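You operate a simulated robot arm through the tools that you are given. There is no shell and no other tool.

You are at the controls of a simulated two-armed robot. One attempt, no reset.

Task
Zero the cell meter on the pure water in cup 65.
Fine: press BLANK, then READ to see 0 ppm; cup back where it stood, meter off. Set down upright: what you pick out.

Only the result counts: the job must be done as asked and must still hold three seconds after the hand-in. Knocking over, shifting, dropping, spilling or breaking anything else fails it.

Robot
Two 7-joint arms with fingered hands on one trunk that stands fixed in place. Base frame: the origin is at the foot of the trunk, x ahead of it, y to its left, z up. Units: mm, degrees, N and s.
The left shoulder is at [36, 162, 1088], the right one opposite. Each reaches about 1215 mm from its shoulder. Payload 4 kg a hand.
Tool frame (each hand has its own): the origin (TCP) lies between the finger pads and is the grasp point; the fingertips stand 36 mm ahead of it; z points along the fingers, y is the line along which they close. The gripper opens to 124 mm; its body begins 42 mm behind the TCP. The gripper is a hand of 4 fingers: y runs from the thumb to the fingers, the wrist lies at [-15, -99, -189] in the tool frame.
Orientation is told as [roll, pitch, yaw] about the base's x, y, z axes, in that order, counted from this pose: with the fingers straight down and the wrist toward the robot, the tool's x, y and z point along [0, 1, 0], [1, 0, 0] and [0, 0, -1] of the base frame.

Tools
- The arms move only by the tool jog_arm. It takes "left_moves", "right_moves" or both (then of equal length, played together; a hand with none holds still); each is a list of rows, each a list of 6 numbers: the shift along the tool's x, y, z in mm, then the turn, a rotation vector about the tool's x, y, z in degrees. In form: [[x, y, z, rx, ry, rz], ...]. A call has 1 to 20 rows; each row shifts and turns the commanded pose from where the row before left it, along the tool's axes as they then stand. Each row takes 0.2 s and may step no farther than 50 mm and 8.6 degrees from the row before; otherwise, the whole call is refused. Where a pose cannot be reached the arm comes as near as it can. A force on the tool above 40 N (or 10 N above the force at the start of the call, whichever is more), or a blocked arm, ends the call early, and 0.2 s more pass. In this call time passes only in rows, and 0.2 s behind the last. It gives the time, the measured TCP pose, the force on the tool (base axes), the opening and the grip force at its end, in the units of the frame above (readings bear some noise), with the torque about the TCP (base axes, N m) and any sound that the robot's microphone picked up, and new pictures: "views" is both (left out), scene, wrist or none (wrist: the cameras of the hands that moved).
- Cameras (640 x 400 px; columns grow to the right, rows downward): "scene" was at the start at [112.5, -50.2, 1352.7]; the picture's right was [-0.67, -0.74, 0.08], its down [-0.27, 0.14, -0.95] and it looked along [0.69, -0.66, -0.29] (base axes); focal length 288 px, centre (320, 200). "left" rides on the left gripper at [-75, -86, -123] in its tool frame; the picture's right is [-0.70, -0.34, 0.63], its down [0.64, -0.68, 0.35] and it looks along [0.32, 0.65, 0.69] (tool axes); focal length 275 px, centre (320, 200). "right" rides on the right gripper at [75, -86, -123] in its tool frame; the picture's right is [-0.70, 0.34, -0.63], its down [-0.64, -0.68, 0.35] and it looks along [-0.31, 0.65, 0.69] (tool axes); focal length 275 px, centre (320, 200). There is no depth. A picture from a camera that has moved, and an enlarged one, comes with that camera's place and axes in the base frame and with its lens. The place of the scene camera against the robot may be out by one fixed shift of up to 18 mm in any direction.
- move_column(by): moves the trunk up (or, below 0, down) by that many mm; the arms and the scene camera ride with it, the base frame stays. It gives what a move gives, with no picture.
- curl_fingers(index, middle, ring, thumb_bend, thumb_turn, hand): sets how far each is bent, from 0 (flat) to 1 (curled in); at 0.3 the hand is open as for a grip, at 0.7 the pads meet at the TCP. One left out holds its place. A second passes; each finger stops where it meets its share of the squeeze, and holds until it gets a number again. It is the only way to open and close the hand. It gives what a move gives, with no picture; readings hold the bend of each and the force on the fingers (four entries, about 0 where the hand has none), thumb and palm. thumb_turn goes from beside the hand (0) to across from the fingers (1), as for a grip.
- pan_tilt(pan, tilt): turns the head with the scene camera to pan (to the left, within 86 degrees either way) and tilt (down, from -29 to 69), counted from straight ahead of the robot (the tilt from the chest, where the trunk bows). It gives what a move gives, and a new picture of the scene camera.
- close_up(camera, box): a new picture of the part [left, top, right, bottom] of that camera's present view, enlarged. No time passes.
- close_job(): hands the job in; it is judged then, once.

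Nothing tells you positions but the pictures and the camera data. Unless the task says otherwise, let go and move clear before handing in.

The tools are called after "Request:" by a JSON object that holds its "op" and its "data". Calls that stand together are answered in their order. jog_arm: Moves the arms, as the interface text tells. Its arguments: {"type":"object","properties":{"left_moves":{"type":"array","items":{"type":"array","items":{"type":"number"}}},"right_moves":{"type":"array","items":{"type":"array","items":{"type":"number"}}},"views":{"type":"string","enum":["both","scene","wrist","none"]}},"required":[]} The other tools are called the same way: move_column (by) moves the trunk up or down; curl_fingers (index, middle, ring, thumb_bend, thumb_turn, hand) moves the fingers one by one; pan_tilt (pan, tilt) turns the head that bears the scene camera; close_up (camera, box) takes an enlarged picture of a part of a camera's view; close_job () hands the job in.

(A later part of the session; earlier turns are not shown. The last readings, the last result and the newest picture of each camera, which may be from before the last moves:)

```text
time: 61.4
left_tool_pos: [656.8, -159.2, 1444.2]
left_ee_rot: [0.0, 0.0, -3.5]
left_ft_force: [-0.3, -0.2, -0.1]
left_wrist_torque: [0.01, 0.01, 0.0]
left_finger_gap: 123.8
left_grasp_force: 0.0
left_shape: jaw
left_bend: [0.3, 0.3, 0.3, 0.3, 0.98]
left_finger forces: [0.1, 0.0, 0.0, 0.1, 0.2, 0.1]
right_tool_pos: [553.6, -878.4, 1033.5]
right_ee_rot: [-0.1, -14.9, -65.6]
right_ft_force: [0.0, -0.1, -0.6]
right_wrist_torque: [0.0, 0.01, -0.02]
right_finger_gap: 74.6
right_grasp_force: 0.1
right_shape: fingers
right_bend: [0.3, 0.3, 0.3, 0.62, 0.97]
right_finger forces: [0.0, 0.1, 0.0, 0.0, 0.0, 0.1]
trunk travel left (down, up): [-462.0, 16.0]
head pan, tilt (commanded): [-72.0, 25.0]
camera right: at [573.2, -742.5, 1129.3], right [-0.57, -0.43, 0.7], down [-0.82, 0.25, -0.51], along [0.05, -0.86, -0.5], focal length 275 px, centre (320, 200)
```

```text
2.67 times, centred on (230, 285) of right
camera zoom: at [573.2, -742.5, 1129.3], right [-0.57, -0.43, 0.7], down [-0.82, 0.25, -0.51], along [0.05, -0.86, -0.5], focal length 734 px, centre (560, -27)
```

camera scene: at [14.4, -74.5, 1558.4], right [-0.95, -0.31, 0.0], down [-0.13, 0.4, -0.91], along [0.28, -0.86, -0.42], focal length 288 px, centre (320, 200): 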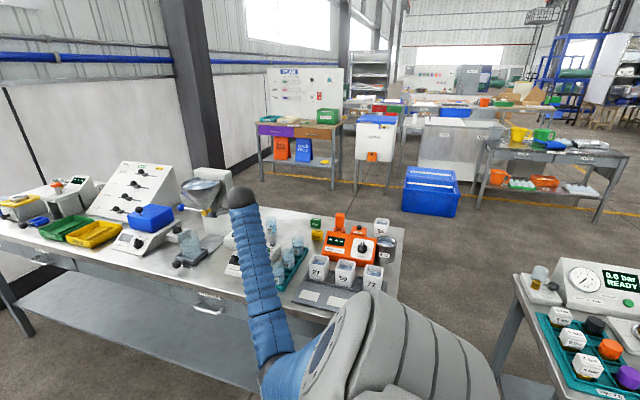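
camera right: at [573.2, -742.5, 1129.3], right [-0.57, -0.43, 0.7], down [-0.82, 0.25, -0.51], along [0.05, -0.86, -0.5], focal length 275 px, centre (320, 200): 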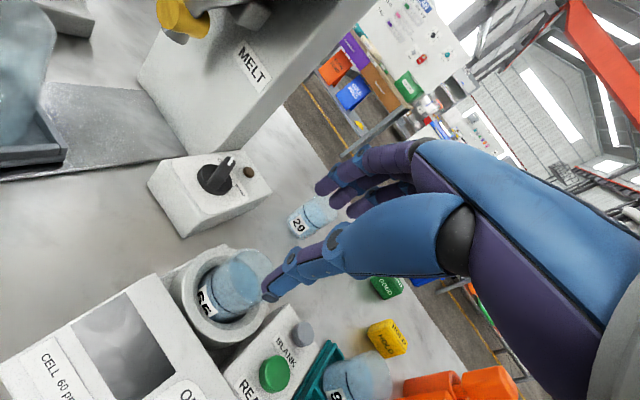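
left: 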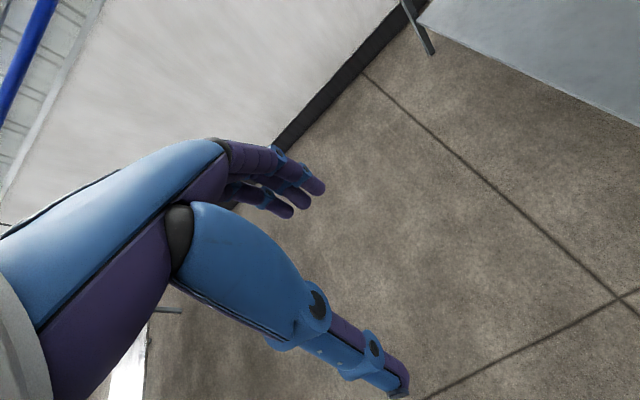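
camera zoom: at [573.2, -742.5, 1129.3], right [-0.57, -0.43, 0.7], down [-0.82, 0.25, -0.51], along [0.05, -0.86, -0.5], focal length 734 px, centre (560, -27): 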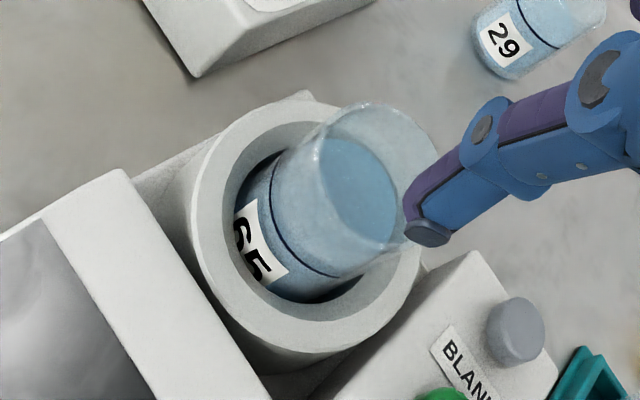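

Cup 65 sits upright in the well with no spill. Next the meter's knob: I move the hand so the wrist camera can see the knob and panel.

Request:
{"op": "jog_arm", "data": {"right_moves": [[-8.7, -32.8, -8.8, 0, 0, 0], [-8.7, -32.8, -8.8, 0, 0, 0], [-8.8, -32.8, -8.8, 0, 0, 0]], "views": "both"}}

Request:
{"op": "close_up", "data": {"camera": "right", "box": [120, 180, 340, 360]}}

```text
time: 62.2
left_tool_pos: [655.9, -158.3, 1443.8]
left_ee_rot: [-0.1, 0.0, -3.5]
left_ft_force: [0.0, -0.1, 0.0]
left_wrist_torque: [-0.03, 0.01, -0.04]
left_finger_gap: 123.9
left_grasp_force: 0.0
left_shape: jaw
left_bend: [0.3, 0.3, 0.3, 0.3, 0.98]
left_finger forces: [0.0, 0.0, 0.0, 0.0, 0.0, 0.1]
right_tool_pos: [489.5, -796.0, 1034.5]
right_ee_rot: [-0.1, -14.9, -65.5]
right_ft_force: [0.6, 0.5, 0.4]
right_wrist_torque: [0.03, -0.02, 0.0]
right_finger_gap: 74.9
right_grasp_force: 0.1
right_shape: fingers
right_bend: [0.3, 0.3, 0.3, 0.62, 0.97]
right_finger forces: [0.0, 0.1, 0.0, 0.0, 0.1, 0.0]
trunk travel left (down, up): [-462.0, 16.0]
head pan, tilt (commanded): [-72.0, 25.0]
camera scene: at [13.6, -74.3, 1558.5], right [-0.95, -0.31, 0.0], down [-0.13, 0.4, -0.91], along [0.28, -0.86, -0.42], focal length 288 px, centre (320, 200)
camera right: at [508.9, -659.8, 1131.0], right [-0.57, -0.43, 0.7], down [-0.82, 0.25, -0.51], along [0.05, -0.86, -0.5], focal length 275 px, centre (320, 200)
```

scene: 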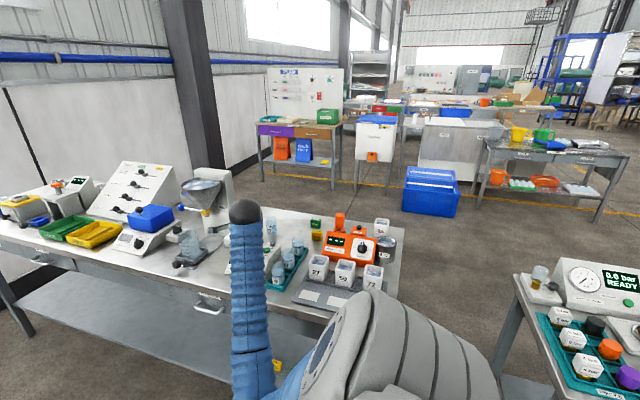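
right: 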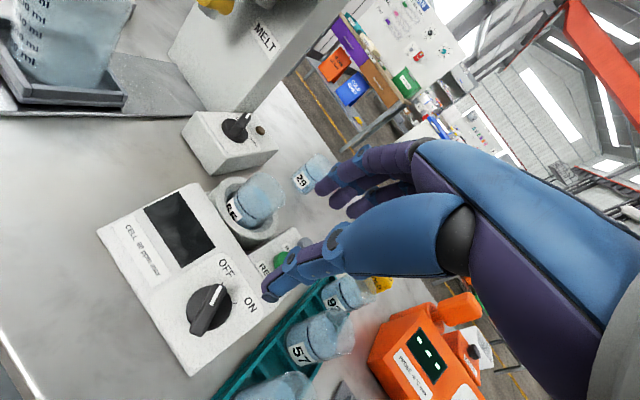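

```text
2.22 times, centred on (230, 270) of right
camera zoom: at [508.9, -659.8, 1131.0], right [-0.57, -0.43, 0.7], down [-0.82, 0.25, -0.51], along [0.05, -0.86, -0.5], focal length 612 px, centre (520, 44)
```

zoom: 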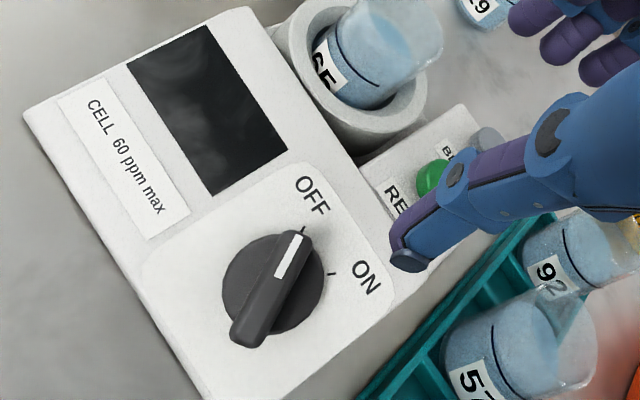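

The knob's axis is near [497, -811, 882] on a panel sloped ~33°, bar toward OFF (+32°), ON tick at about -28°: a ~60° turn toward -x. I'll use the thumb (the longest digit) as a pusher: curl the fingers away and hover beside the bar.

Request:
{"op": "curl_fingers", "data": {"hand": "right", "index": 0.95, "middle": 0.95, "ring": 0.95, "thumb_bend": 0.62}}

Request:
{"op": "jog_arm", "data": {"right_moves": [[7.7, 11.7, 23.7, 0, 0, 0], [7.7, 11.7, 23.7, 0, 0, 0], [7.6, 11.6, 23.6, 0, 0, 0]], "views": "wrist"}}

Request:
{"op": "close_up", "data": {"camera": "right", "box": [160, 180, 400, 380]}}

```text
time: 63.2
left_tool_pos: [655.2, -158.3, 1443.3]
left_ee_rot: [0.0, -0.1, -3.5]
left_ft_force: [0.9, 0.6, -0.2]
left_wrist_torque: [0.01, 0.0, 0.02]
left_finger_gap: 123.7
left_grasp_force: 0.1
left_shape: jaw
left_bend: [0.3, 0.3, 0.3, 0.3, 0.98]
left_finger forces: [0.1, 0.0, 0.0, 0.0, 0.0, 0.1]
right_tool_pos: [489.3, -795.9, 1034.7]
right_ee_rot: [0.0, -15.0, -65.5]
right_ft_force: [-0.2, 0.8, 0.0]
right_wrist_torque: [0.01, 0.04, -0.02]
right_finger_gap: 9.6
right_grasp_force: 0.0
right_shape: fingers
right_bend: [0.76, 0.95, 0.95, 0.61, 0.97]
right_finger forces: [0.0, 0.0, 0.0, 0.0, 0.0, 0.0]
trunk travel left (down, up): [-462.0, 16.0]
head pan, tilt (commanded): [-72.0, 25.0]
```

```text
time: 64.0
left_tool_pos: [656.5, -159.7, 1443.6]
left_ee_rot: [0.0, -0.1, -3.5]
left_ft_force: [0.4, -0.1, 1.0]
left_wrist_torque: [0.01, 0.0, 0.0]
left_finger_gap: 124.0
left_grasp_force: 0.1
left_shape: jaw
left_bend: [0.3, 0.3, 0.3, 0.3, 0.98]
left_finger forces: [0.1, 0.1, 0.1, 0.0, 0.1, 0.0]
right_tool_pos: [529.2, -834.5, 974.8]
right_ee_rot: [0.0, -15.1, -65.5]
right_ft_force: [-0.1, 0.5, -0.1]
right_wrist_torque: [0.01, 0.0, 0.02]
right_finger_gap: 9.5
right_grasp_force: 0.1
right_shape: fingers
right_bend: [0.76, 0.95, 0.95, 0.61, 0.97]
right_finger forces: [0.0, 0.0, 0.0, 0.0, 0.0, 0.0]
trunk travel left (down, up): [-462.0, 16.0]
head pan, tilt (commanded): [-72.0, 25.0]
camera right: at [550.2, -698.2, 1070.7], right [-0.57, -0.43, 0.7], down [-0.82, 0.25, -0.51], along [0.05, -0.86, -0.5], focal length 275 px, centre (320, 200)
```

right: 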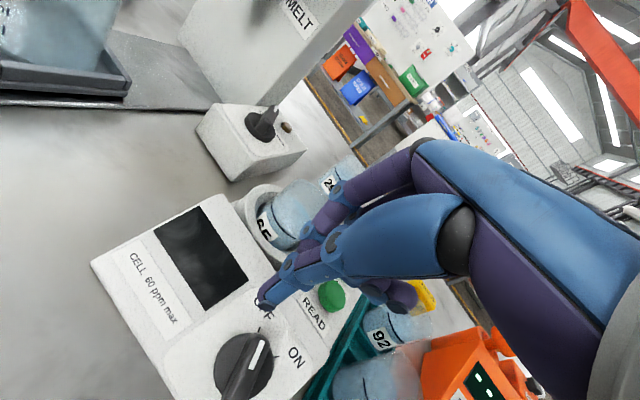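

```text
2.00 times, centred on (280, 280) of right
camera zoom: at [550.2, -698.2, 1070.7], right [-0.57, -0.43, 0.7], down [-0.82, 0.25, -0.51], along [0.05, -0.86, -0.5], focal length 551 px, centre (400, 40)
```

zoom: 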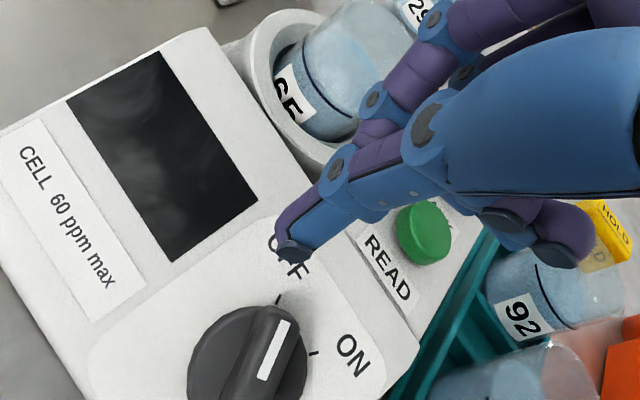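

The index is blocked by the thumb at 0.76. I open the thumb a bit so the index can curl fully out of the way.

Request:
{"op": "curl_fingers", "data": {"hand": "right", "thumb_bend": 0.42}}

Request:
{"op": "curl_fingers", "data": {"hand": "right", "index": 1.0, "middle": 1.0, "ring": 1.0}}

Request:
{"op": "close_up", "data": {"camera": "right", "box": [160, 140, 480, 380]}}

```text
time: 65.0
left_tool_pos: [656.2, -158.6, 1444.2]
left_ee_rot: [0.0, 0.0, -3.6]
left_ft_force: [-0.1, 0.6, -0.4]
left_wrist_torque: [-0.03, 0.02, -0.03]
left_finger_gap: 123.9
left_grasp_force: 0.1
left_shape: jaw
left_bend: [0.3, 0.3, 0.3, 0.3, 0.98]
left_finger forces: [0.0, 0.1, 0.0, 0.0, 0.0, 0.0]
right_tool_pos: [530.7, -832.3, 974.0]
right_ee_rot: [0.0, -15.0, -65.6]
right_ft_force: [-0.2, -0.2, 0.6]
right_wrist_torque: [-0.02, 0.01, 0.0]
right_finger_gap: 60.5
right_grasp_force: 0.0
right_shape: fingers
right_bend: [0.95, 0.95, 0.95, 0.42, 0.97]
right_finger forces: [0.1, 0.0, 0.0, 0.0, 0.0, 0.0]
trunk travel left (down, up): [-462.0, 16.0]
head pan, tilt (commanded): [-72.0, 25.0]
```

```text
time: 66.0
left_tool_pos: [655.5, -160.0, 1444.4]
left_ee_rot: [0.0, 0.0, -3.4]
left_ft_force: [0.3, -0.1, -0.1]
left_wrist_torque: [0.03, 0.03, -0.01]
left_finger_gap: 124.1
left_grasp_force: 0.1
left_shape: jaw
left_bend: [0.3, 0.3, 0.3, 0.3, 0.98]
left_finger forces: [0.0, 0.0, 0.1, 0.1, 0.0, 0.0]
right_tool_pos: [530.1, -833.4, 974.9]
right_ee_rot: [0.0, -15.0, -65.6]
right_ft_force: [0.8, 0.7, 0.4]
right_wrist_torque: [-0.05, -0.01, -0.01]
right_finger_gap: 73.4
right_grasp_force: 0.0
right_shape: fingers
right_bend: [1.0, 1.0, 1.0, 0.42, 0.97]
right_finger forces: [0.0, 0.1, 0.0, 0.0, 0.1, 0.0]
trunk travel left (down, up): [-462.0, 16.0]
head pan, tilt (commanded): [-72.0, 25.0]
```

```text
1.67 times, centred on (320, 260) of right
camera zoom: at [549.9, -697.6, 1071.2], right [-0.57, -0.43, 0.7], down [-0.82, 0.25, -0.51], along [0.05, -0.86, -0.5], focal length 459 px, centre (320, 100)
```

zoom: 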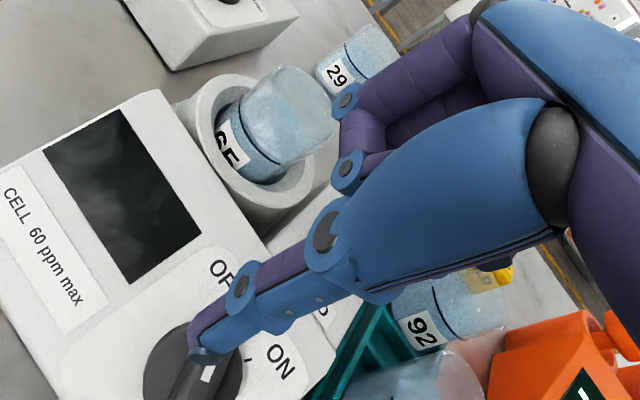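

The fingers are tucked up. I set the thumb to 0.5 and shift so its tip will come down beside the OFF end of the bar, then check before descending.

Request:
{"op": "curl_fingers", "data": {"hand": "right", "thumb_bend": 0.5}}

Request:
{"op": "jog_arm", "data": {"right_moves": [[3.2, 21.2, 5.7, 0, 0, 0], [0, -3.1, 11.6, 0, 0, 0]], "views": "wrist"}}

Request:
{"op": "close_up", "data": {"camera": "right", "box": [160, 140, 480, 380]}}

```text
time: 67.0
left_tool_pos: [656.4, -159.8, 1443.4]
left_ee_rot: [0.0, -0.1, -3.5]
left_ft_force: [-0.3, -0.2, -0.3]
left_wrist_torque: [0.02, 0.01, 0.01]
left_finger_gap: 123.7
left_grasp_force: 0.1
left_shape: jaw
left_bend: [0.3, 0.3, 0.3, 0.3, 0.98]
left_finger forces: [0.1, 0.1, 0.1, 0.0, 0.0, 0.1]
right_tool_pos: [530.3, -833.6, 975.9]
right_ee_rot: [0.0, -15.0, -65.5]
right_ft_force: [-0.1, 0.0, 0.5]
right_wrist_torque: [-0.03, 0.02, 0.0]
right_finger_gap: 71.6
right_grasp_force: 0.1
right_shape: fingers
right_bend: [1.0, 1.0, 1.0, 0.49, 0.97]
right_finger forces: [0.0, 0.0, 0.1, 0.0, 0.1, 0.0]
trunk travel left (down, up): [-462.0, 16.0]
head pan, tilt (commanded): [-72.0, 25.0]
```

```text
time: 67.6
left_tool_pos: [656.7, -158.1, 1443.3]
left_ee_rot: [0.0, 0.0, -3.4]
left_ft_force: [-0.4, -0.7, 0.6]
left_wrist_torque: [-0.02, 0.01, 0.01]
left_finger_gap: 123.7
left_grasp_force: 0.0
left_shape: jaw
left_bend: [0.3, 0.3, 0.3, 0.3, 0.98]
left_finger forces: [0.1, 0.1, 0.0, 0.0, 0.1, 0.1]
right_tool_pos: [541.5, -852.6, 961.7]
right_ee_rot: [-0.1, -15.0, -65.6]
right_ft_force: [-0.2, -0.6, 0.4]
right_wrist_torque: [-0.02, -0.02, -0.03]
right_finger_gap: 71.2
right_grasp_force: 0.0
right_shape: fingers
right_bend: [1.0, 1.0, 1.0, 0.49, 0.97]
right_finger forces: [0.1, 0.0, 0.0, 0.1, 0.0, 0.0]
trunk travel left (down, up): [-462.0, 16.0]
head pan, tilt (commanded): [-72.0, 25.0]
camera right: at [561.5, -716.3, 1057.8], right [-0.57, -0.44, 0.7], down [-0.82, 0.25, -0.51], along [0.05, -0.86, -0.5], focal length 275 px, centre (320, 200)
```

right: 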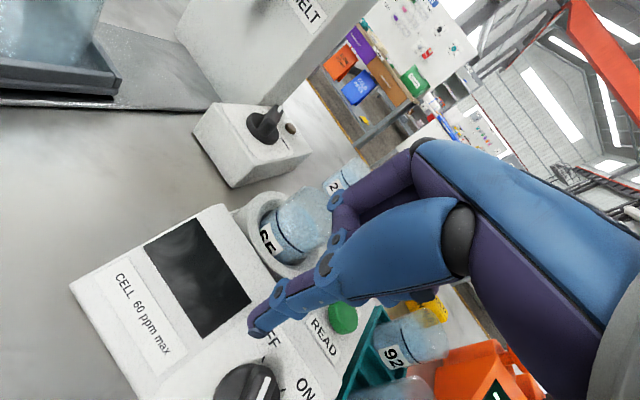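

```text
1.67 times, centred on (320, 260) of right
camera zoom: at [561.5, -716.3, 1057.8], right [-0.57, -0.44, 0.7], down [-0.82, 0.25, -0.51], along [0.05, -0.86, -0.5], focal length 459 px, centre (320, 100)
```

zoom: 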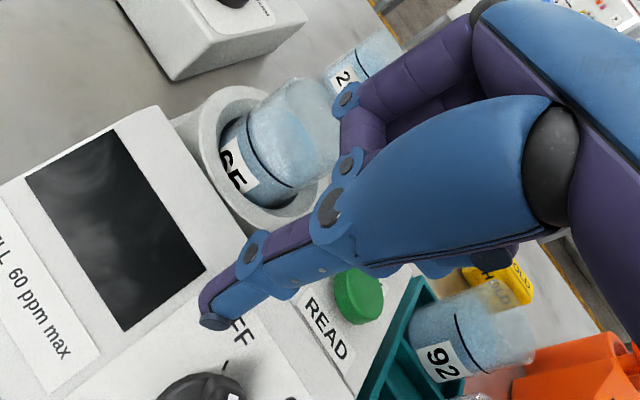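

The thumb tip is beside the OFF end of the bar. I lower 14 mm to bring it to bar height.

Request:
{"op": "jog_arm", "data": {"right_moves": [[0, -1.8, 6.8, 0, 0, 0], [0, -1.8, 6.7, 0, 0, 0]], "views": "wrist"}}

Request:
{"op": "close_up", "data": {"camera": "right", "box": [180, 220, 380, 400]}}

Request:
{"op": "pan_tilt", "data": {"pan": -60, "tilt": 35}}

```text
time: 68.2
left_tool_pos: [657.5, -158.7, 1444.1]
left_ee_rot: [0.0, 0.0, -3.6]
left_ft_force: [0.6, 0.9, 0.1]
left_wrist_torque: [-0.01, 0.0, -0.06]
left_finger_gap: 123.7
left_grasp_force: 0.0
left_shape: jaw
left_bend: [0.3, 0.3, 0.3, 0.3, 0.98]
left_finger forces: [0.1, 0.0, 0.0, 0.1, 0.0, 0.0]
right_tool_pos: [542.1, -852.5, 948.9]
right_ee_rot: [0.0, -15.0, -65.5]
right_ft_force: [0.5, -0.2, 1.6]
right_wrist_torque: [0.02, 0.03, 0.0]
right_finger_gap: 71.3
right_grasp_force: 0.7
right_shape: fingers
right_bend: [1.0, 1.0, 1.0, 0.49, 0.97]
right_finger forces: [0.0, 0.0, 0.0, 0.1, 0.9, 0.0]
trunk travel left (down, up): [-462.0, 16.0]
head pan, tilt (commanded): [-72.0, 25.0]
camera right: at [561.5, -716.2, 1044.7], right [-0.57, -0.43, 0.7], down [-0.82, 0.25, -0.51], along [0.05, -0.86, -0.5], focal length 275 px, centre (320, 200)
```

right: 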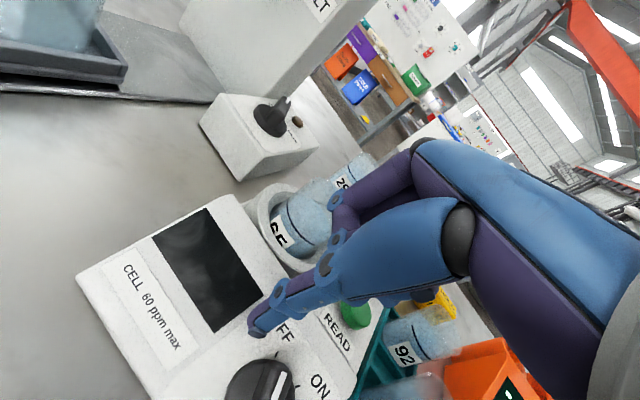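

```text
2.22 times, centred on (280, 310) of right
camera zoom: at [561.5, -716.2, 1044.7], right [-0.57, -0.43, 0.7], down [-0.82, 0.25, -0.51], along [0.05, -0.86, -0.5], focal length 612 px, centre (409, -44)
```

zoom: 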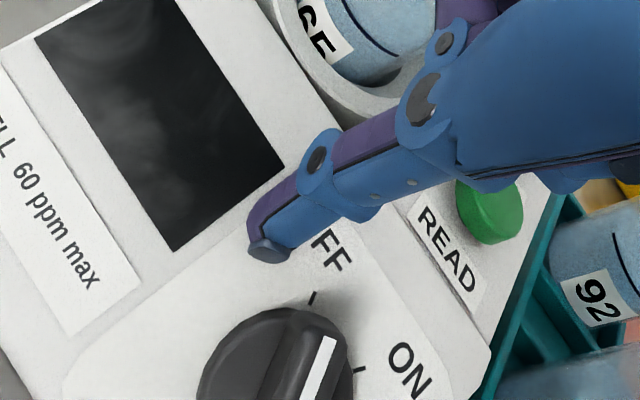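

```text
time: 68.9
left_tool_pos: [656.9, -159.6, 1444.0]
left_ee_rot: [-0.1, 0.0, -3.5]
left_ft_force: [0.5, -0.3, -1.0]
left_wrist_torque: [0.0, -0.02, -0.02]
left_finger_gap: 124.0
left_grasp_force: 0.1
left_shape: jaw
left_bend: [0.3, 0.3, 0.3, 0.3, 0.98]
left_finger forces: [0.1, 0.0, 0.1, 0.0, 0.0, 0.1]
right_tool_pos: [541.9, -853.2, 947.6]
right_ee_rot: [0.0, -15.0, -65.6]
right_ft_force: [0.0, 0.8, 1.0]
right_wrist_torque: [0.05, 0.0, 0.01]
right_finger_gap: 71.5
right_grasp_force: 0.4
right_shape: fingers
right_bend: [1.0, 1.0, 1.0, 0.49, 0.97]
right_finger forces: [0.1, 0.1, 0.1, 0.0, 1.1, 0.0]
trunk travel left (down, up): [-462.0, 16.0]
head pan, tilt (commanded): [-60.0, 35.0]
camera scene: at [29.4, -63.6, 1542.7], right [-0.87, -0.5, 0.0], down [-0.29, 0.5, -0.82], along [0.41, -0.71, -0.57], focal length 288 px, centre (320, 200)
```

scene: 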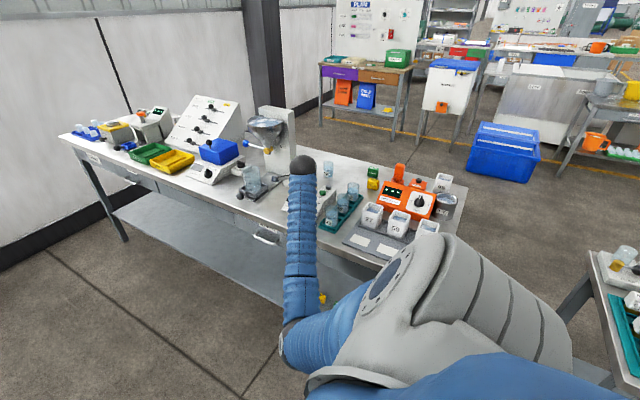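

The thumb tip has lightly touched the panel beside the OFF end (u≈+28, v≈+15). I raise it 12 mm to pass over the dial, then push toward -x in small steps.

Request:
{"op": "jog_arm", "data": {"right_moves": [[0, 3.1, -11.6, 0, 0, 0], [-3.64, -1.6, -0.43, 0, 0, 0], [-3.64, -1.6, -0.43, 0, 0, 0]], "views": "wrist"}}

Request:
{"op": "close_up", "data": {"camera": "right", "box": [180, 220, 380, 400]}}

```text
time: 69.7
left_tool_pos: [656.6, -159.0, 1443.9]
left_ee_rot: [0.0, 0.1, -3.5]
left_ft_force: [-0.3, -0.4, -0.1]
left_wrist_torque: [0.0, -0.01, 0.01]
left_finger_gap: 123.9
left_grasp_force: 0.0
left_shape: jaw
left_bend: [0.3, 0.3, 0.3, 0.3, 0.98]
left_finger forces: [0.0, 0.0, 0.0, 0.0, 0.0, 0.0]
right_tool_pos: [535.0, -851.9, 960.3]
right_ee_rot: [0.0, -15.0, -65.6]
right_ft_force: [-0.8, -0.3, 0.0]
right_wrist_torque: [0.0, 0.0, 0.02]
right_finger_gap: 71.4
right_grasp_force: 0.0
right_shape: fingers
right_bend: [1.0, 1.0, 1.0, 0.49, 0.97]
right_finger forces: [0.0, 0.0, 0.1, 0.1, 0.1, 0.1]
trunk travel left (down, up): [-462.0, 16.0]
head pan, tilt (commanded): [-60.0, 35.0]
camera right: at [554.5, -716.2, 1056.4], right [-0.57, -0.44, 0.7], down [-0.82, 0.25, -0.51], along [0.05, -0.86, -0.5], focal length 275 px, centre (320, 200)
```

right: 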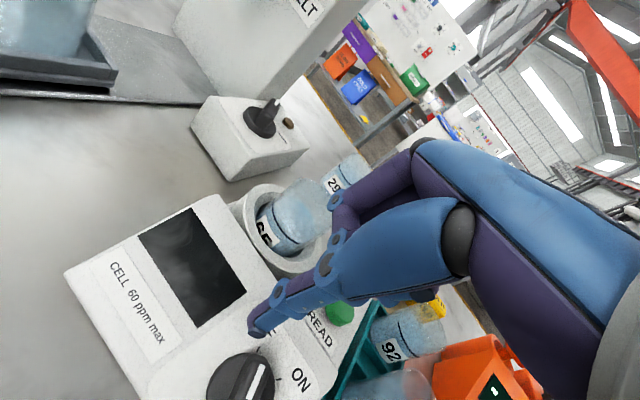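

```text
2.22 times, centred on (280, 310) of right
camera zoom: at [554.5, -716.2, 1056.4], right [-0.57, -0.44, 0.7], down [-0.82, 0.25, -0.51], along [0.05, -0.86, -0.5], focal length 612 px, centre (409, -44)
```

zoom: 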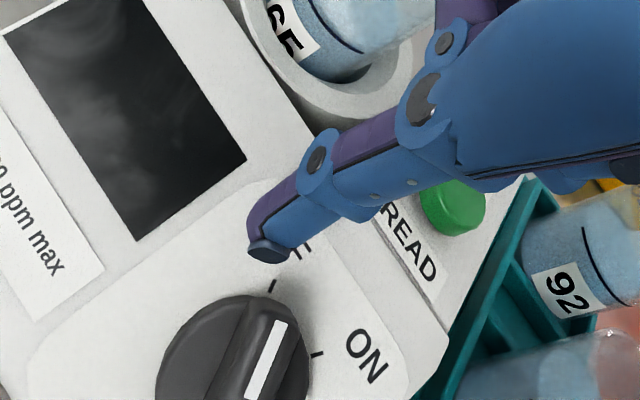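

The thumb is a bit too far up-slope and would slip past the bar's end. I back off 6.5 mm in +x, slide 8 mm down-slope, then push toward -x.

Request:
{"op": "jog_arm", "data": {"right_moves": [[5.9, 2.6, 0.7, 0, 0, 0], [2.8, -7, 2.6, 0, 0, 0]], "views": "wrist"}}

Request:
{"op": "close_up", "data": {"camera": "right", "box": [180, 220, 380, 400]}}

```text
time: 70.3
left_tool_pos: [655.9, -158.1, 1442.5]
left_ee_rot: [-0.1, 0.1, -3.5]
left_ft_force: [0.5, 0.4, -0.3]
left_wrist_torque: [0.0, -0.01, -0.03]
left_finger_gap: 124.0
left_grasp_force: 0.0
left_shape: jaw
left_bend: [0.3, 0.3, 0.3, 0.3, 0.98]
left_finger forces: [0.1, 0.0, 0.0, 0.0, 0.0, 0.0]
right_tool_pos: [540.5, -846.2, 956.7]
right_ee_rot: [0.0, -15.0, -65.5]
right_ft_force: [1.2, -0.5, 0.0]
right_wrist_torque: [-0.01, 0.03, 0.01]
right_finger_gap: 71.2
right_grasp_force: 0.0
right_shape: fingers
right_bend: [1.0, 1.0, 1.0, 0.49, 0.97]
right_finger forces: [0.0, 0.0, 0.0, 0.1, 0.0, 0.0]
trunk travel left (down, up): [-462.0, 16.0]
head pan, tilt (commanded): [-60.0, 35.0]
camera right: at [560.2, -709.7, 1052.4], right [-0.57, -0.43, 0.7], down [-0.82, 0.25, -0.51], along [0.05, -0.86, -0.5], focal length 275 px, centre (320, 200)
```

right: 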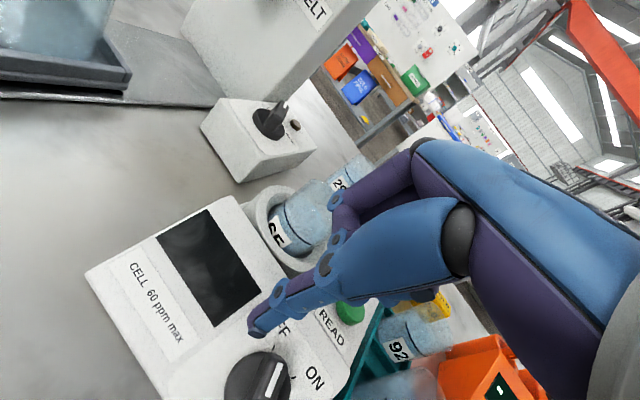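

```text
2.22 times, centred on (280, 310) of right
camera zoom: at [560.2, -709.7, 1052.4], right [-0.57, -0.43, 0.7], down [-0.82, 0.25, -0.51], along [0.05, -0.86, -0.5], focal length 612 px, centre (409, -44)
```

zoom: 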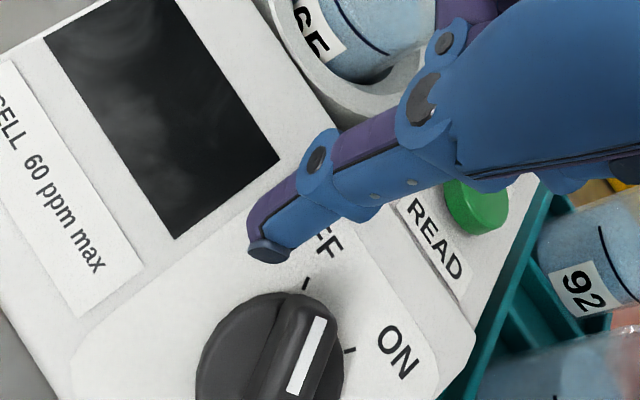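

Thumb tip is now at v≈14, u≈27, ~11 mm above the panel. I push toward -x in 4 mm steps.

Request:
{"op": "jog_arm", "data": {"right_moves": [[-3.64, -1.6, -0.43, 0, 0, 0], [-3.64, -1.6, -0.43, 0, 0, 0]], "views": "wrist"}}

Request:
{"op": "close_up", "data": {"camera": "right", "box": [180, 220, 380, 400]}}

```text
time: 70.9
left_tool_pos: [655.4, -159.4, 1445.2]
left_ee_rot: [0.0, -0.1, -3.5]
left_ft_force: [-0.2, 0.6, -0.9]
left_wrist_torque: [-0.02, 0.02, 0.0]
left_finger_gap: 124.1
left_grasp_force: 0.1
left_shape: jaw
left_bend: [0.3, 0.3, 0.3, 0.3, 0.98]
left_finger forces: [0.1, 0.0, 0.0, 0.0, 0.0, 0.0]
right_tool_pos: [532.6, -846.0, 955.1]
right_ee_rot: [0.1, -14.9, -65.7]
right_ft_force: [0.7, 0.5, -0.4]
right_wrist_torque: [-0.02, 0.01, 0.04]
right_finger_gap: 71.2
right_grasp_force: 0.2
right_shape: fingers
right_bend: [1.0, 1.0, 1.0, 0.49, 0.97]
right_finger forces: [0.1, 0.1, 0.0, 0.0, 0.1, 0.1]
trunk travel left (down, up): [-462.0, 16.0]
head pan, tilt (commanded): [-60.0, 35.0]
camera right: at [552.6, -709.4, 1052.3], right [-0.57, -0.44, 0.7], down [-0.82, 0.25, -0.51], along [0.05, -0.86, -0.5], focal length 275 px, centre (320, 200)
```

right: 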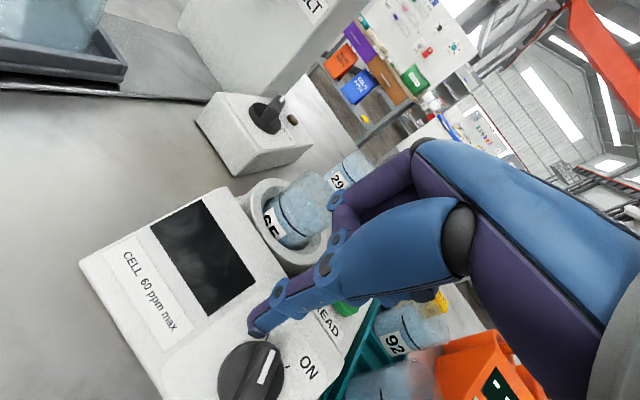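

```text
2.22 times, centred on (280, 310) of right
camera zoom: at [552.6, -709.4, 1052.3], right [-0.57, -0.44, 0.7], down [-0.82, 0.25, -0.51], along [0.05, -0.86, -0.5], focal length 612 px, centre (409, -44)
```

zoom: 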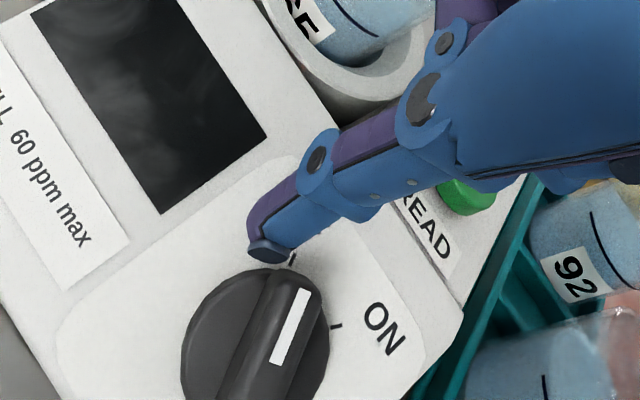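

No contact yet; the bar is shorter than I assumed, so I need to be ~5 mm further down-slope. I back off 5 mm, shift down-slope, and push again.

Request:
{"op": "jog_arm", "data": {"right_moves": [[4.55, 2, 0.53, 0, 0, 0], [1.7, -4.6, 2.7, 0, 0, 0], [-3.64, -1.6, -0.43, 0, 0, 0], [-3.64, -1.6, -0.43, 0, 0, 0]], "views": "wrist"}}

Request:
{"op": "close_up", "data": {"camera": "right", "box": [180, 220, 380, 400]}}

```text
time: 71.9
left_tool_pos: [656.6, -158.7, 1444.6]
left_ee_rot: [0.0, 0.0, -3.4]
left_ft_force: [0.3, -0.4, -0.3]
left_wrist_torque: [-0.02, 0.0, -0.01]
left_finger_gap: 123.7
left_grasp_force: 0.1
left_shape: jaw
left_bend: [0.3, 0.3, 0.3, 0.3, 0.98]
left_finger forces: [0.0, 0.0, 0.1, 0.1, 0.0, 0.0]
right_tool_pos: [530.3, -840.7, 952.6]
right_ee_rot: [0.1, -15.0, -65.6]
right_ft_force: [1.3, -0.2, 0.3]
right_wrist_torque: [0.03, -0.05, -0.04]
right_finger_gap: 71.1
right_grasp_force: 0.7
right_shape: fingers
right_bend: [1.0, 1.0, 1.0, 0.49, 0.97]
right_finger forces: [0.0, 0.0, 0.1, 0.0, 1.7, 0.0]
trunk travel left (down, up): [-462.0, 16.0]
head pan, tilt (commanded): [-60.0, 35.0]
camera right: at [550.1, -704.7, 1048.5], right [-0.57, -0.44, 0.7], down [-0.82, 0.25, -0.51], along [0.05, -0.86, -0.5], focal length 275 px, centre (320, 200)
```

right: 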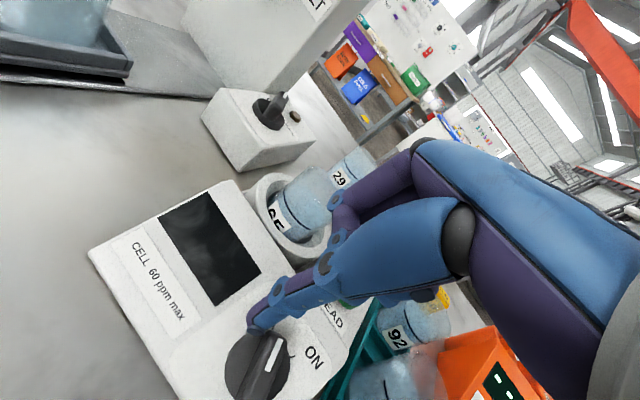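

```text
2.22 times, centred on (280, 310) of right
camera zoom: at [550.1, -704.7, 1048.5], right [-0.57, -0.44, 0.7], down [-0.82, 0.25, -0.51], along [0.05, -0.86, -0.5], focal length 612 px, centre (409, -44)
```

zoom: 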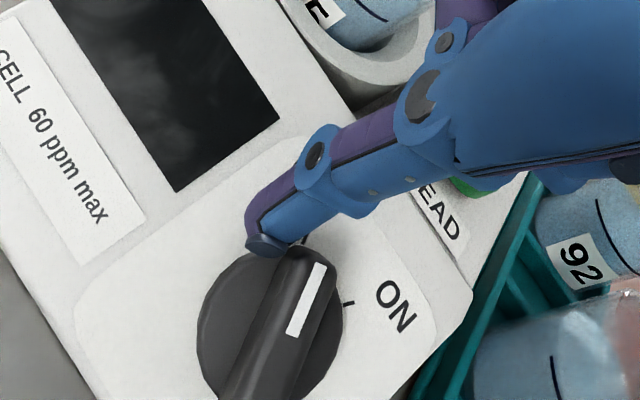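

Contact: the bar pushes back in +x (1.3 N). I continue pushing toward -x.

Request:
{"op": "jog_arm", "data": {"right_moves": [[-3.64, -1.6, -0.43, 0, 0, 0], [-3.64, -1.6, -0.43, 0, 0, 0]], "views": "wrist"}}

Request:
{"op": "close_up", "data": {"camera": "right", "box": [180, 220, 380, 400]}}

```text
time: 72.5
left_tool_pos: [656.6, -159.5, 1443.3]
left_ee_rot: [-0.1, 0.0, -3.5]
left_ft_force: [0.4, -0.3, 0.2]
left_wrist_torque: [0.03, 0.02, 0.0]
left_finger_gap: 123.9
left_grasp_force: 0.1
left_shape: jaw
left_bend: [0.3, 0.3, 0.3, 0.3, 0.98]
left_finger forces: [0.1, 0.0, 0.0, 0.1, 0.1, 0.0]
right_tool_pos: [522.0, -840.7, 952.2]
right_ee_rot: [0.0, -14.9, -65.7]
right_ft_force: [1.0, -0.4, 0.0]
right_wrist_torque: [-0.01, -0.09, -0.09]
right_finger_gap: 71.2
right_grasp_force: 1.6
right_shape: fingers
right_bend: [1.0, 1.0, 1.0, 0.49, 0.97]
right_finger forces: [0.1, 0.0, 0.0, 0.0, 1.6, 0.0]
trunk travel left (down, up): [-462.0, 16.0]
head pan, tilt (commanded): [-60.0, 35.0]
camera right: at [541.3, -705.0, 1048.1], right [-0.57, -0.44, 0.7], down [-0.82, 0.25, -0.51], along [0.05, -0.86, -0.5], focal length 275 px, centre (320, 200)
```

right: 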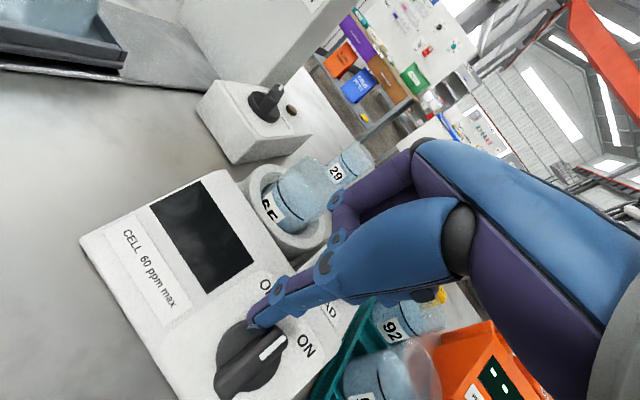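

```text
2.22 times, centred on (280, 310) of right
camera zoom: at [541.3, -705.0, 1048.1], right [-0.57, -0.44, 0.7], down [-0.82, 0.25, -0.51], along [0.05, -0.86, -0.5], focal length 612 px, centre (409, -44)
```

zoom: 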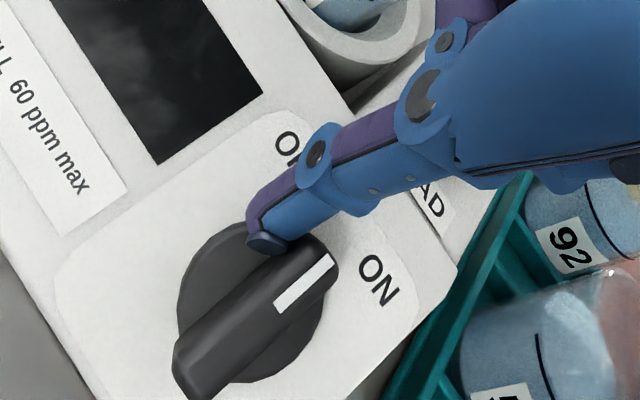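

The knob has turned about halfway. I keep pushing.

Request:
{"op": "jog_arm", "data": {"right_moves": [[-3.64, -1.6, -0.43, 0, 0, 0], [-3.64, -1.6, -0.43, 0, 0, 0]], "views": "wrist"}}

Request:
{"op": "close_up", "data": {"camera": "right", "box": [180, 220, 380, 400]}}

```text
time: 73.1
left_tool_pos: [656.9, -159.8, 1443.0]
left_ee_rot: [0.0, -0.1, -3.5]
left_ft_force: [-0.1, 0.1, 0.4]
left_wrist_torque: [-0.01, -0.01, -0.02]
left_finger_gap: 123.7
left_grasp_force: 0.1
left_shape: jaw
left_bend: [0.3, 0.3, 0.3, 0.3, 0.98]
left_finger forces: [0.1, 0.0, 0.0, 0.0, 0.0, 0.0]
right_tool_pos: [514.5, -841.3, 952.8]
right_ee_rot: [-0.1, -15.0, -65.6]
right_ft_force: [2.6, -0.5, 3.1]
right_wrist_torque: [0.06, -0.07, -0.07]
right_finger_gap: 70.8
right_grasp_force: 2.4
right_shape: fingers
right_bend: [1.0, 1.0, 1.0, 0.5, 0.97]
right_finger forces: [0.0, 0.1, 0.0, 0.1, 4.7, 0.0]
trunk travel left (down, up): [-462.0, 16.0]
head pan, tilt (commanded): [-60.0, 35.0]
camera right: at [533.8, -704.8, 1048.7], right [-0.57, -0.43, 0.7], down [-0.82, 0.25, -0.51], along [0.05, -0.86, -0.5], focal length 275 px, centre (320, 200)
```

right: 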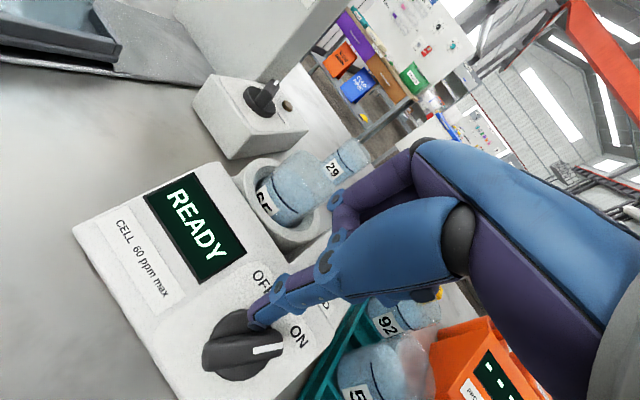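

```text
2.22 times, centred on (280, 310) of right
camera zoom: at [533.8, -704.8, 1048.7], right [-0.57, -0.43, 0.7], down [-0.82, 0.25, -0.51], along [0.05, -0.86, -0.5], focal length 612 px, centre (409, -44)
```

zoom: 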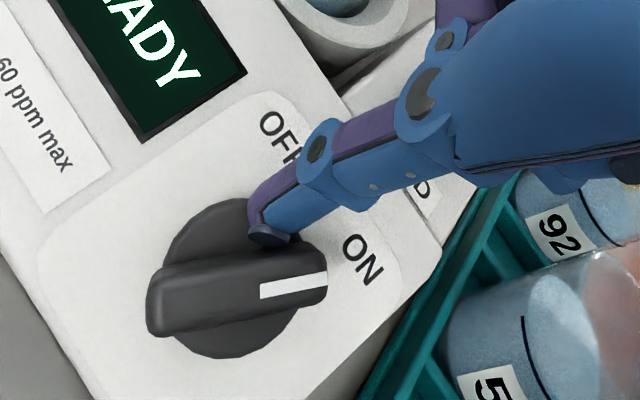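

The meter shows READY: it is on. I retract the thumb and move above the BLANK button near [487, -937].

Request:
{"op": "jog_arm", "data": {"right_moves": [[5.5, 2.4, 0.6, 0, 0, 0], [0, 6, -22.2, 0, 0, 0], [0, 6, -22.2, 0, 0, 0], [-10, 27, 6.5, 0, 0, 0], [-10, 27, 6.5, 0, 0, 0], [-10, 27, 6.5, 0, 0, 0], [-10, 27, 6.5, 0, 0, 0]], "views": "wrist"}}

Request:
{"op": "close_up", "data": {"camera": "right", "box": [140, 200, 380, 400]}}

```text
time: 74.7
left_tool_pos: [656.4, -161.4, 1444.5]
left_ee_rot: [0.1, 0.0, -3.5]
left_ft_force: [0.5, -0.2, -0.4]
left_wrist_torque: [-0.01, -0.01, 0.02]
left_finger_gap: 123.9
left_grasp_force: 0.1
left_shape: jaw
left_bend: [0.3, 0.3, 0.3, 0.3, 0.98]
left_finger forces: [0.0, 0.0, 0.0, 0.1, 0.0, 0.1]
right_tool_pos: [529.4, -959.2, 999.1]
right_ee_rot: [0.2, -14.9, -65.6]
right_ft_force: [-0.3, 0.6, -0.4]
right_wrist_torque: [-0.02, 0.02, 0.01]
right_finger_gap: 71.4
right_grasp_force: 0.2
right_shape: fingers
right_bend: [1.0, 1.0, 1.0, 0.5, 0.97]
right_finger forces: [0.0, 0.0, 0.1, 0.0, 0.0, 0.0]
trunk travel left (down, up): [-462.0, 16.0]
head pan, tilt (commanded): [-60.0, 35.0]
camera right: at [549.3, -823.6, 1095.5], right [-0.57, -0.44, 0.7], down [-0.82, 0.25, -0.51], along [0.05, -0.86, -0.5], focal length 275 px, centre (320, 200)
```

right: 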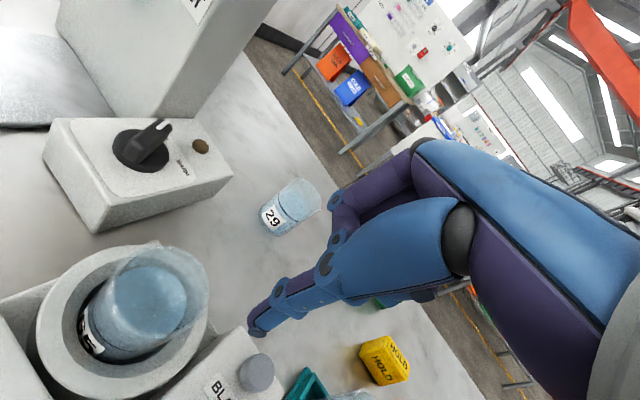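

```text
2.00 times, centred on (260, 300) of right
camera zoom: at [549.3, -823.6, 1095.5], right [-0.57, -0.44, 0.7], down [-0.82, 0.25, -0.51], along [0.05, -0.86, -0.5], focal length 551 px, centre (440, 0)
```

zoom: 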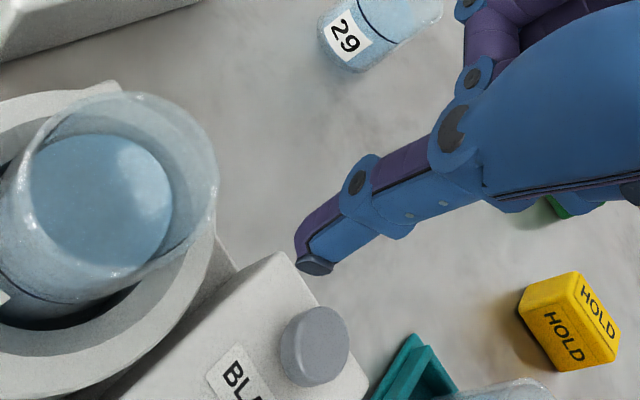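

BLANK's top is at about [487.3, -935.3, 920]; the thumb tip is ~24 mm off in x. I shift over it and come down 8 mm, then check alignment.

Request:
{"op": "jog_arm", "data": {"right_moves": [[-10.9, -6.4, 2.5, 0, 0, 0], [-10.9, -6.4, 2.4, 0, 0, 0]], "views": "wrist"}}

Request:
{"op": "close_up", "data": {"camera": "right", "box": [160, 220, 360, 380]}}

```text
time: 75.3
left_tool_pos: [657.3, -159.1, 1443.6]
left_ee_rot: [0.0, 0.0, -3.5]
left_ft_force: [-0.1, -0.6, -1.1]
left_wrist_torque: [-0.04, -0.01, 0.0]
left_finger_gap: 123.6
left_grasp_force: 0.0
left_shape: jaw
left_bend: [0.3, 0.3, 0.3, 0.3, 0.98]
left_finger forces: [0.1, 0.0, 0.1, 0.0, 0.1, 0.0]
right_tool_pos: [504.7, -958.0, 991.6]
right_ee_rot: [0.0, -15.0, -65.6]
right_ft_force: [0.5, -0.3, -0.6]
right_wrist_torque: [-0.01, 0.0, 0.03]
right_finger_gap: 71.2
right_grasp_force: 0.1
right_shape: fingers
right_bend: [1.0, 1.0, 1.0, 0.5, 0.97]
right_finger forces: [0.0, 0.0, 0.0, 0.1, 0.0, 0.0]
trunk travel left (down, up): [-462.0, 16.0]
head pan, tilt (commanded): [-60.0, 35.0]
camera right: at [525.2, -822.2, 1088.0], right [-0.57, -0.44, 0.7], down [-0.82, 0.25, -0.51], along [0.05, -0.86, -0.5], focal length 275 px, centre (320, 200)
```

right: 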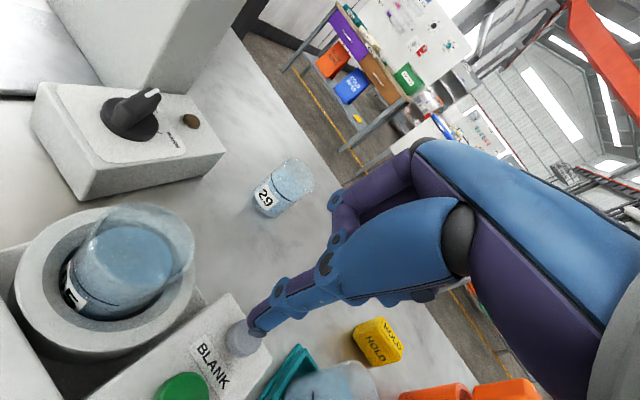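

```text
2.50 times, centred on (260, 300) of right
camera zoom: at [525.2, -822.2, 1088.0], right [-0.57, -0.44, 0.7], down [-0.82, 0.25, -0.51], along [0.05, -0.86, -0.5], focal length 688 px, centre (470, -50)
```

zoom: 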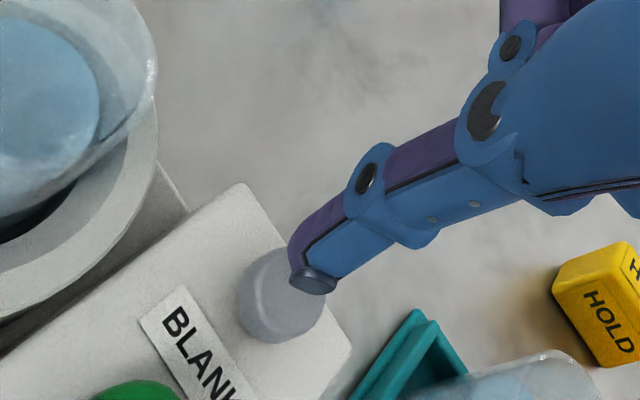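

The thumb tip is lined up with BLANK. I lower to touch, then press a few mm.

Request:
{"op": "jog_arm", "data": {"right_moves": [[1.4, -1.6, 7.4, 0, 0, 0], [0, -0.5, 1.9, 0, 0, 0]], "views": "wrist"}}

Request:
{"op": "close_up", "data": {"camera": "right", "box": [160, 220, 360, 380]}}

```text
time: 75.9
left_tool_pos: [656.0, -159.5, 1443.8]
left_ee_rot: [-0.1, 0.0, -3.4]
left_ft_force: [0.0, -0.3, 0.2]
left_wrist_torque: [-0.01, 0.01, 0.02]
left_finger_gap: 123.8
left_grasp_force: 0.0
left_shape: jaw
left_bend: [0.3, 0.3, 0.3, 0.3, 0.98]
left_finger forces: [0.0, 0.0, 0.0, 0.1, 0.1, 0.0]
right_tool_pos: [507.0, -957.3, 981.5]
right_ee_rot: [0.0, -15.1, -65.5]
right_ft_force: [-0.1, 1.2, 0.2]
right_wrist_torque: [0.01, -0.03, 0.0]
right_finger_gap: 71.6
right_grasp_force: 0.0
right_shape: fingers
right_bend: [1.0, 1.0, 1.0, 0.5, 0.97]
right_finger forces: [0.0, 0.0, 0.1, 0.0, 0.1, 0.0]
trunk travel left (down, up): [-462.0, 16.0]
head pan, tilt (commanded): [-60.0, 35.0]
camera right: at [527.0, -821.7, 1079.2], right [-0.57, -0.43, 0.7], down [-0.82, 0.25, -0.51], along [0.05, -0.86, -0.5], focal length 275 px, centre (320, 200)
```

right: 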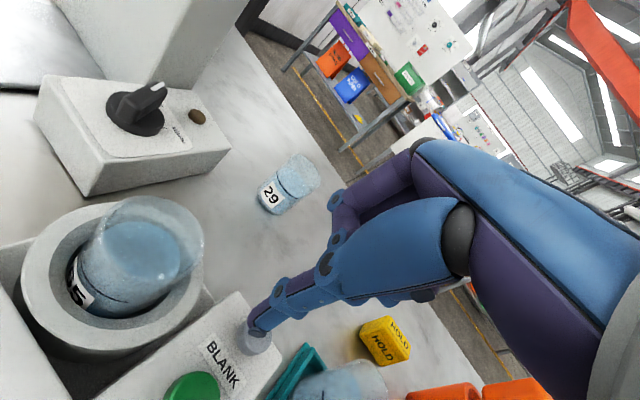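

```text
2.50 times, centred on (260, 300) of right
camera zoom: at [527.0, -821.7, 1079.2], right [-0.57, -0.43, 0.7], down [-0.82, 0.25, -0.51], along [0.05, -0.86, -0.5], focal length 688 px, centre (470, -50)
```

zoom: 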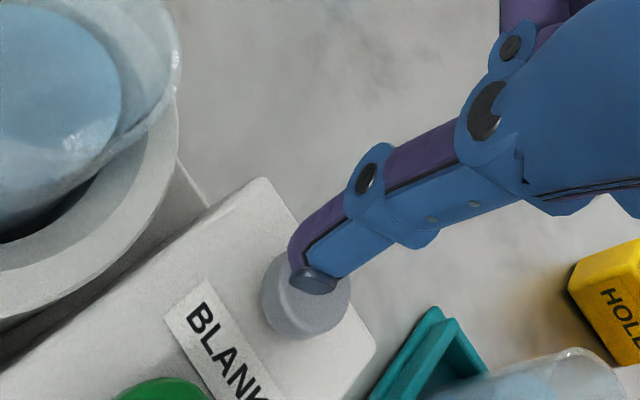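

Not yet touching. Lower in 2 mm steps until it presses.

Request:
{"op": "jog_arm", "data": {"right_moves": [[0, -0.5, 1.9, 0, 0, 0]], "views": "none"}}

Request:
{"op": "jog_arm", "data": {"right_moves": [[0, -0.5, 1.9, 0, 0, 0]], "views": "none"}}

Request:
{"op": "jog_arm", "data": {"right_moves": [[0, -0.5, 1.9, 0, 0, 0]], "views": "none"}}

```text
time: 76.3
left_tool_pos: [656.5, -159.1, 1444.1]
left_ee_rot: [0.0, 0.0, -3.5]
left_ft_force: [0.5, -0.4, -0.1]
left_wrist_torque: [0.0, -0.01, 0.02]
left_finger_gap: 124.0
left_grasp_force: 0.0
left_shape: jaw
left_bend: [0.3, 0.3, 0.3, 0.3, 0.98]
left_finger forces: [0.0, 0.0, 0.1, 0.1, 0.0, 0.0]
right_tool_pos: [507.6, -958.3, 981.0]
right_ee_rot: [-0.1, -14.9, -65.6]
right_ft_force: [-0.2, -0.5, 0.2]
right_wrist_torque: [0.0, 0.0, 0.03]
right_finger_gap: 71.4
right_grasp_force: 0.1
right_shape: fingers
right_bend: [1.0, 1.0, 1.0, 0.5, 0.97]
right_finger forces: [0.0, 0.0, 0.1, 0.0, 0.0, 0.0]
trunk travel left (down, up): [-462.0, 16.0]
head pan, tilt (commanded): [-60.0, 35.0]
```

```text
time: 76.7
left_tool_pos: [657.1, -159.1, 1443.9]
left_ee_rot: [0.0, 0.0, -3.5]
left_ft_force: [0.1, 0.1, 0.1]
left_wrist_torque: [-0.05, 0.02, -0.03]
left_finger_gap: 123.9
left_grasp_force: 0.1
left_shape: jaw
left_bend: [0.3, 0.3, 0.3, 0.3, 0.98]
left_finger forces: [0.0, 0.1, 0.0, 0.1, 0.0, 0.0]
right_tool_pos: [507.0, -957.7, 980.2]
right_ee_rot: [-0.1, -15.0, -65.6]
right_ft_force: [-0.1, -0.1, -0.3]
right_wrist_torque: [0.01, 0.01, -0.01]
right_finger_gap: 71.4
right_grasp_force: 0.1
right_shape: fingers
right_bend: [1.0, 1.0, 1.0, 0.5, 0.97]
right_finger forces: [0.1, 0.1, 0.1, 0.0, 0.0, 0.0]
trunk travel left (down, up): [-462.0, 16.0]
head pan, tilt (commanded): [-60.0, 35.0]
```

```text
time: 77.1
left_tool_pos: [655.7, -159.3, 1444.2]
left_ee_rot: [0.0, 0.0, -3.5]
left_ft_force: [1.0, 0.0, 0.5]
left_wrist_torque: [-0.02, 0.04, 0.0]
left_finger_gap: 124.0
left_grasp_force: 0.0
left_shape: jaw
left_bend: [0.3, 0.3, 0.3, 0.3, 0.98]
left_finger forces: [0.0, 0.1, 0.0, 0.0, 0.1, 0.0]
right_tool_pos: [506.1, -958.6, 976.1]
right_ee_rot: [0.0, -15.0, -65.5]
right_ft_force: [0.2, -0.2, -0.3]
right_wrist_torque: [-0.02, 0.03, 0.0]
right_finger_gap: 71.2
right_grasp_force: 0.1
right_shape: fingers
right_bend: [1.0, 1.0, 1.0, 0.5, 0.97]
right_finger forces: [0.0, 0.0, 0.1, 0.0, 0.0, 0.1]
trunk travel left (down, up): [-462.0, 16.0]
head pan, tilt (commanded): [-60.0, 35.0]
```

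Still no contact at 976 mm. I look again before going on.

Request:
{"op": "close_up", "data": {"camera": "right", "box": [180, 230, 340, 360]}}

Request:
{"op": "close_up", "data": {"camera": "scene", "box": [270, 160, 382, 230]}}

```text
3.08 times, centred on (260, 295) of right
camera zoom: at [526.7, -822.2, 1073.5], right [-0.57, -0.43, 0.7], down [-0.82, 0.25, -0.51], along [0.05, -0.86, -0.5], focal length 847 px, centre (505, -92)
```

zoom: 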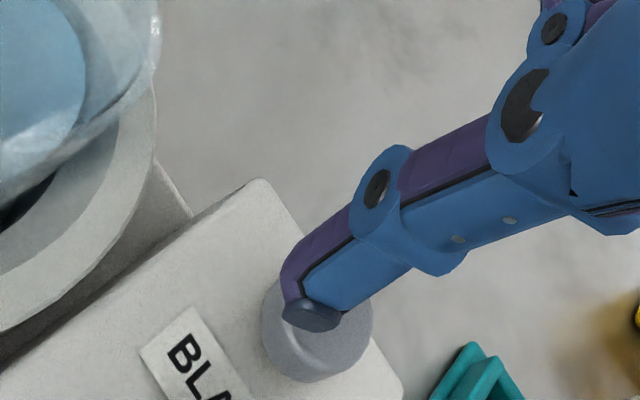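

```text
5.71 times, centred on (326, 195) of scene
camera zoom: at [29.5, -63.8, 1542.6], right [-0.87, -0.5, 0.0], down [-0.29, 0.5, -0.82], along [0.41, -0.71, -0.57], focal length 1643 px, centre (286, 229)
```

zoom: 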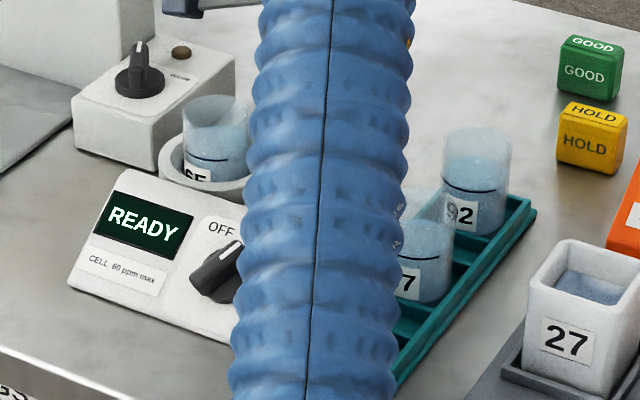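

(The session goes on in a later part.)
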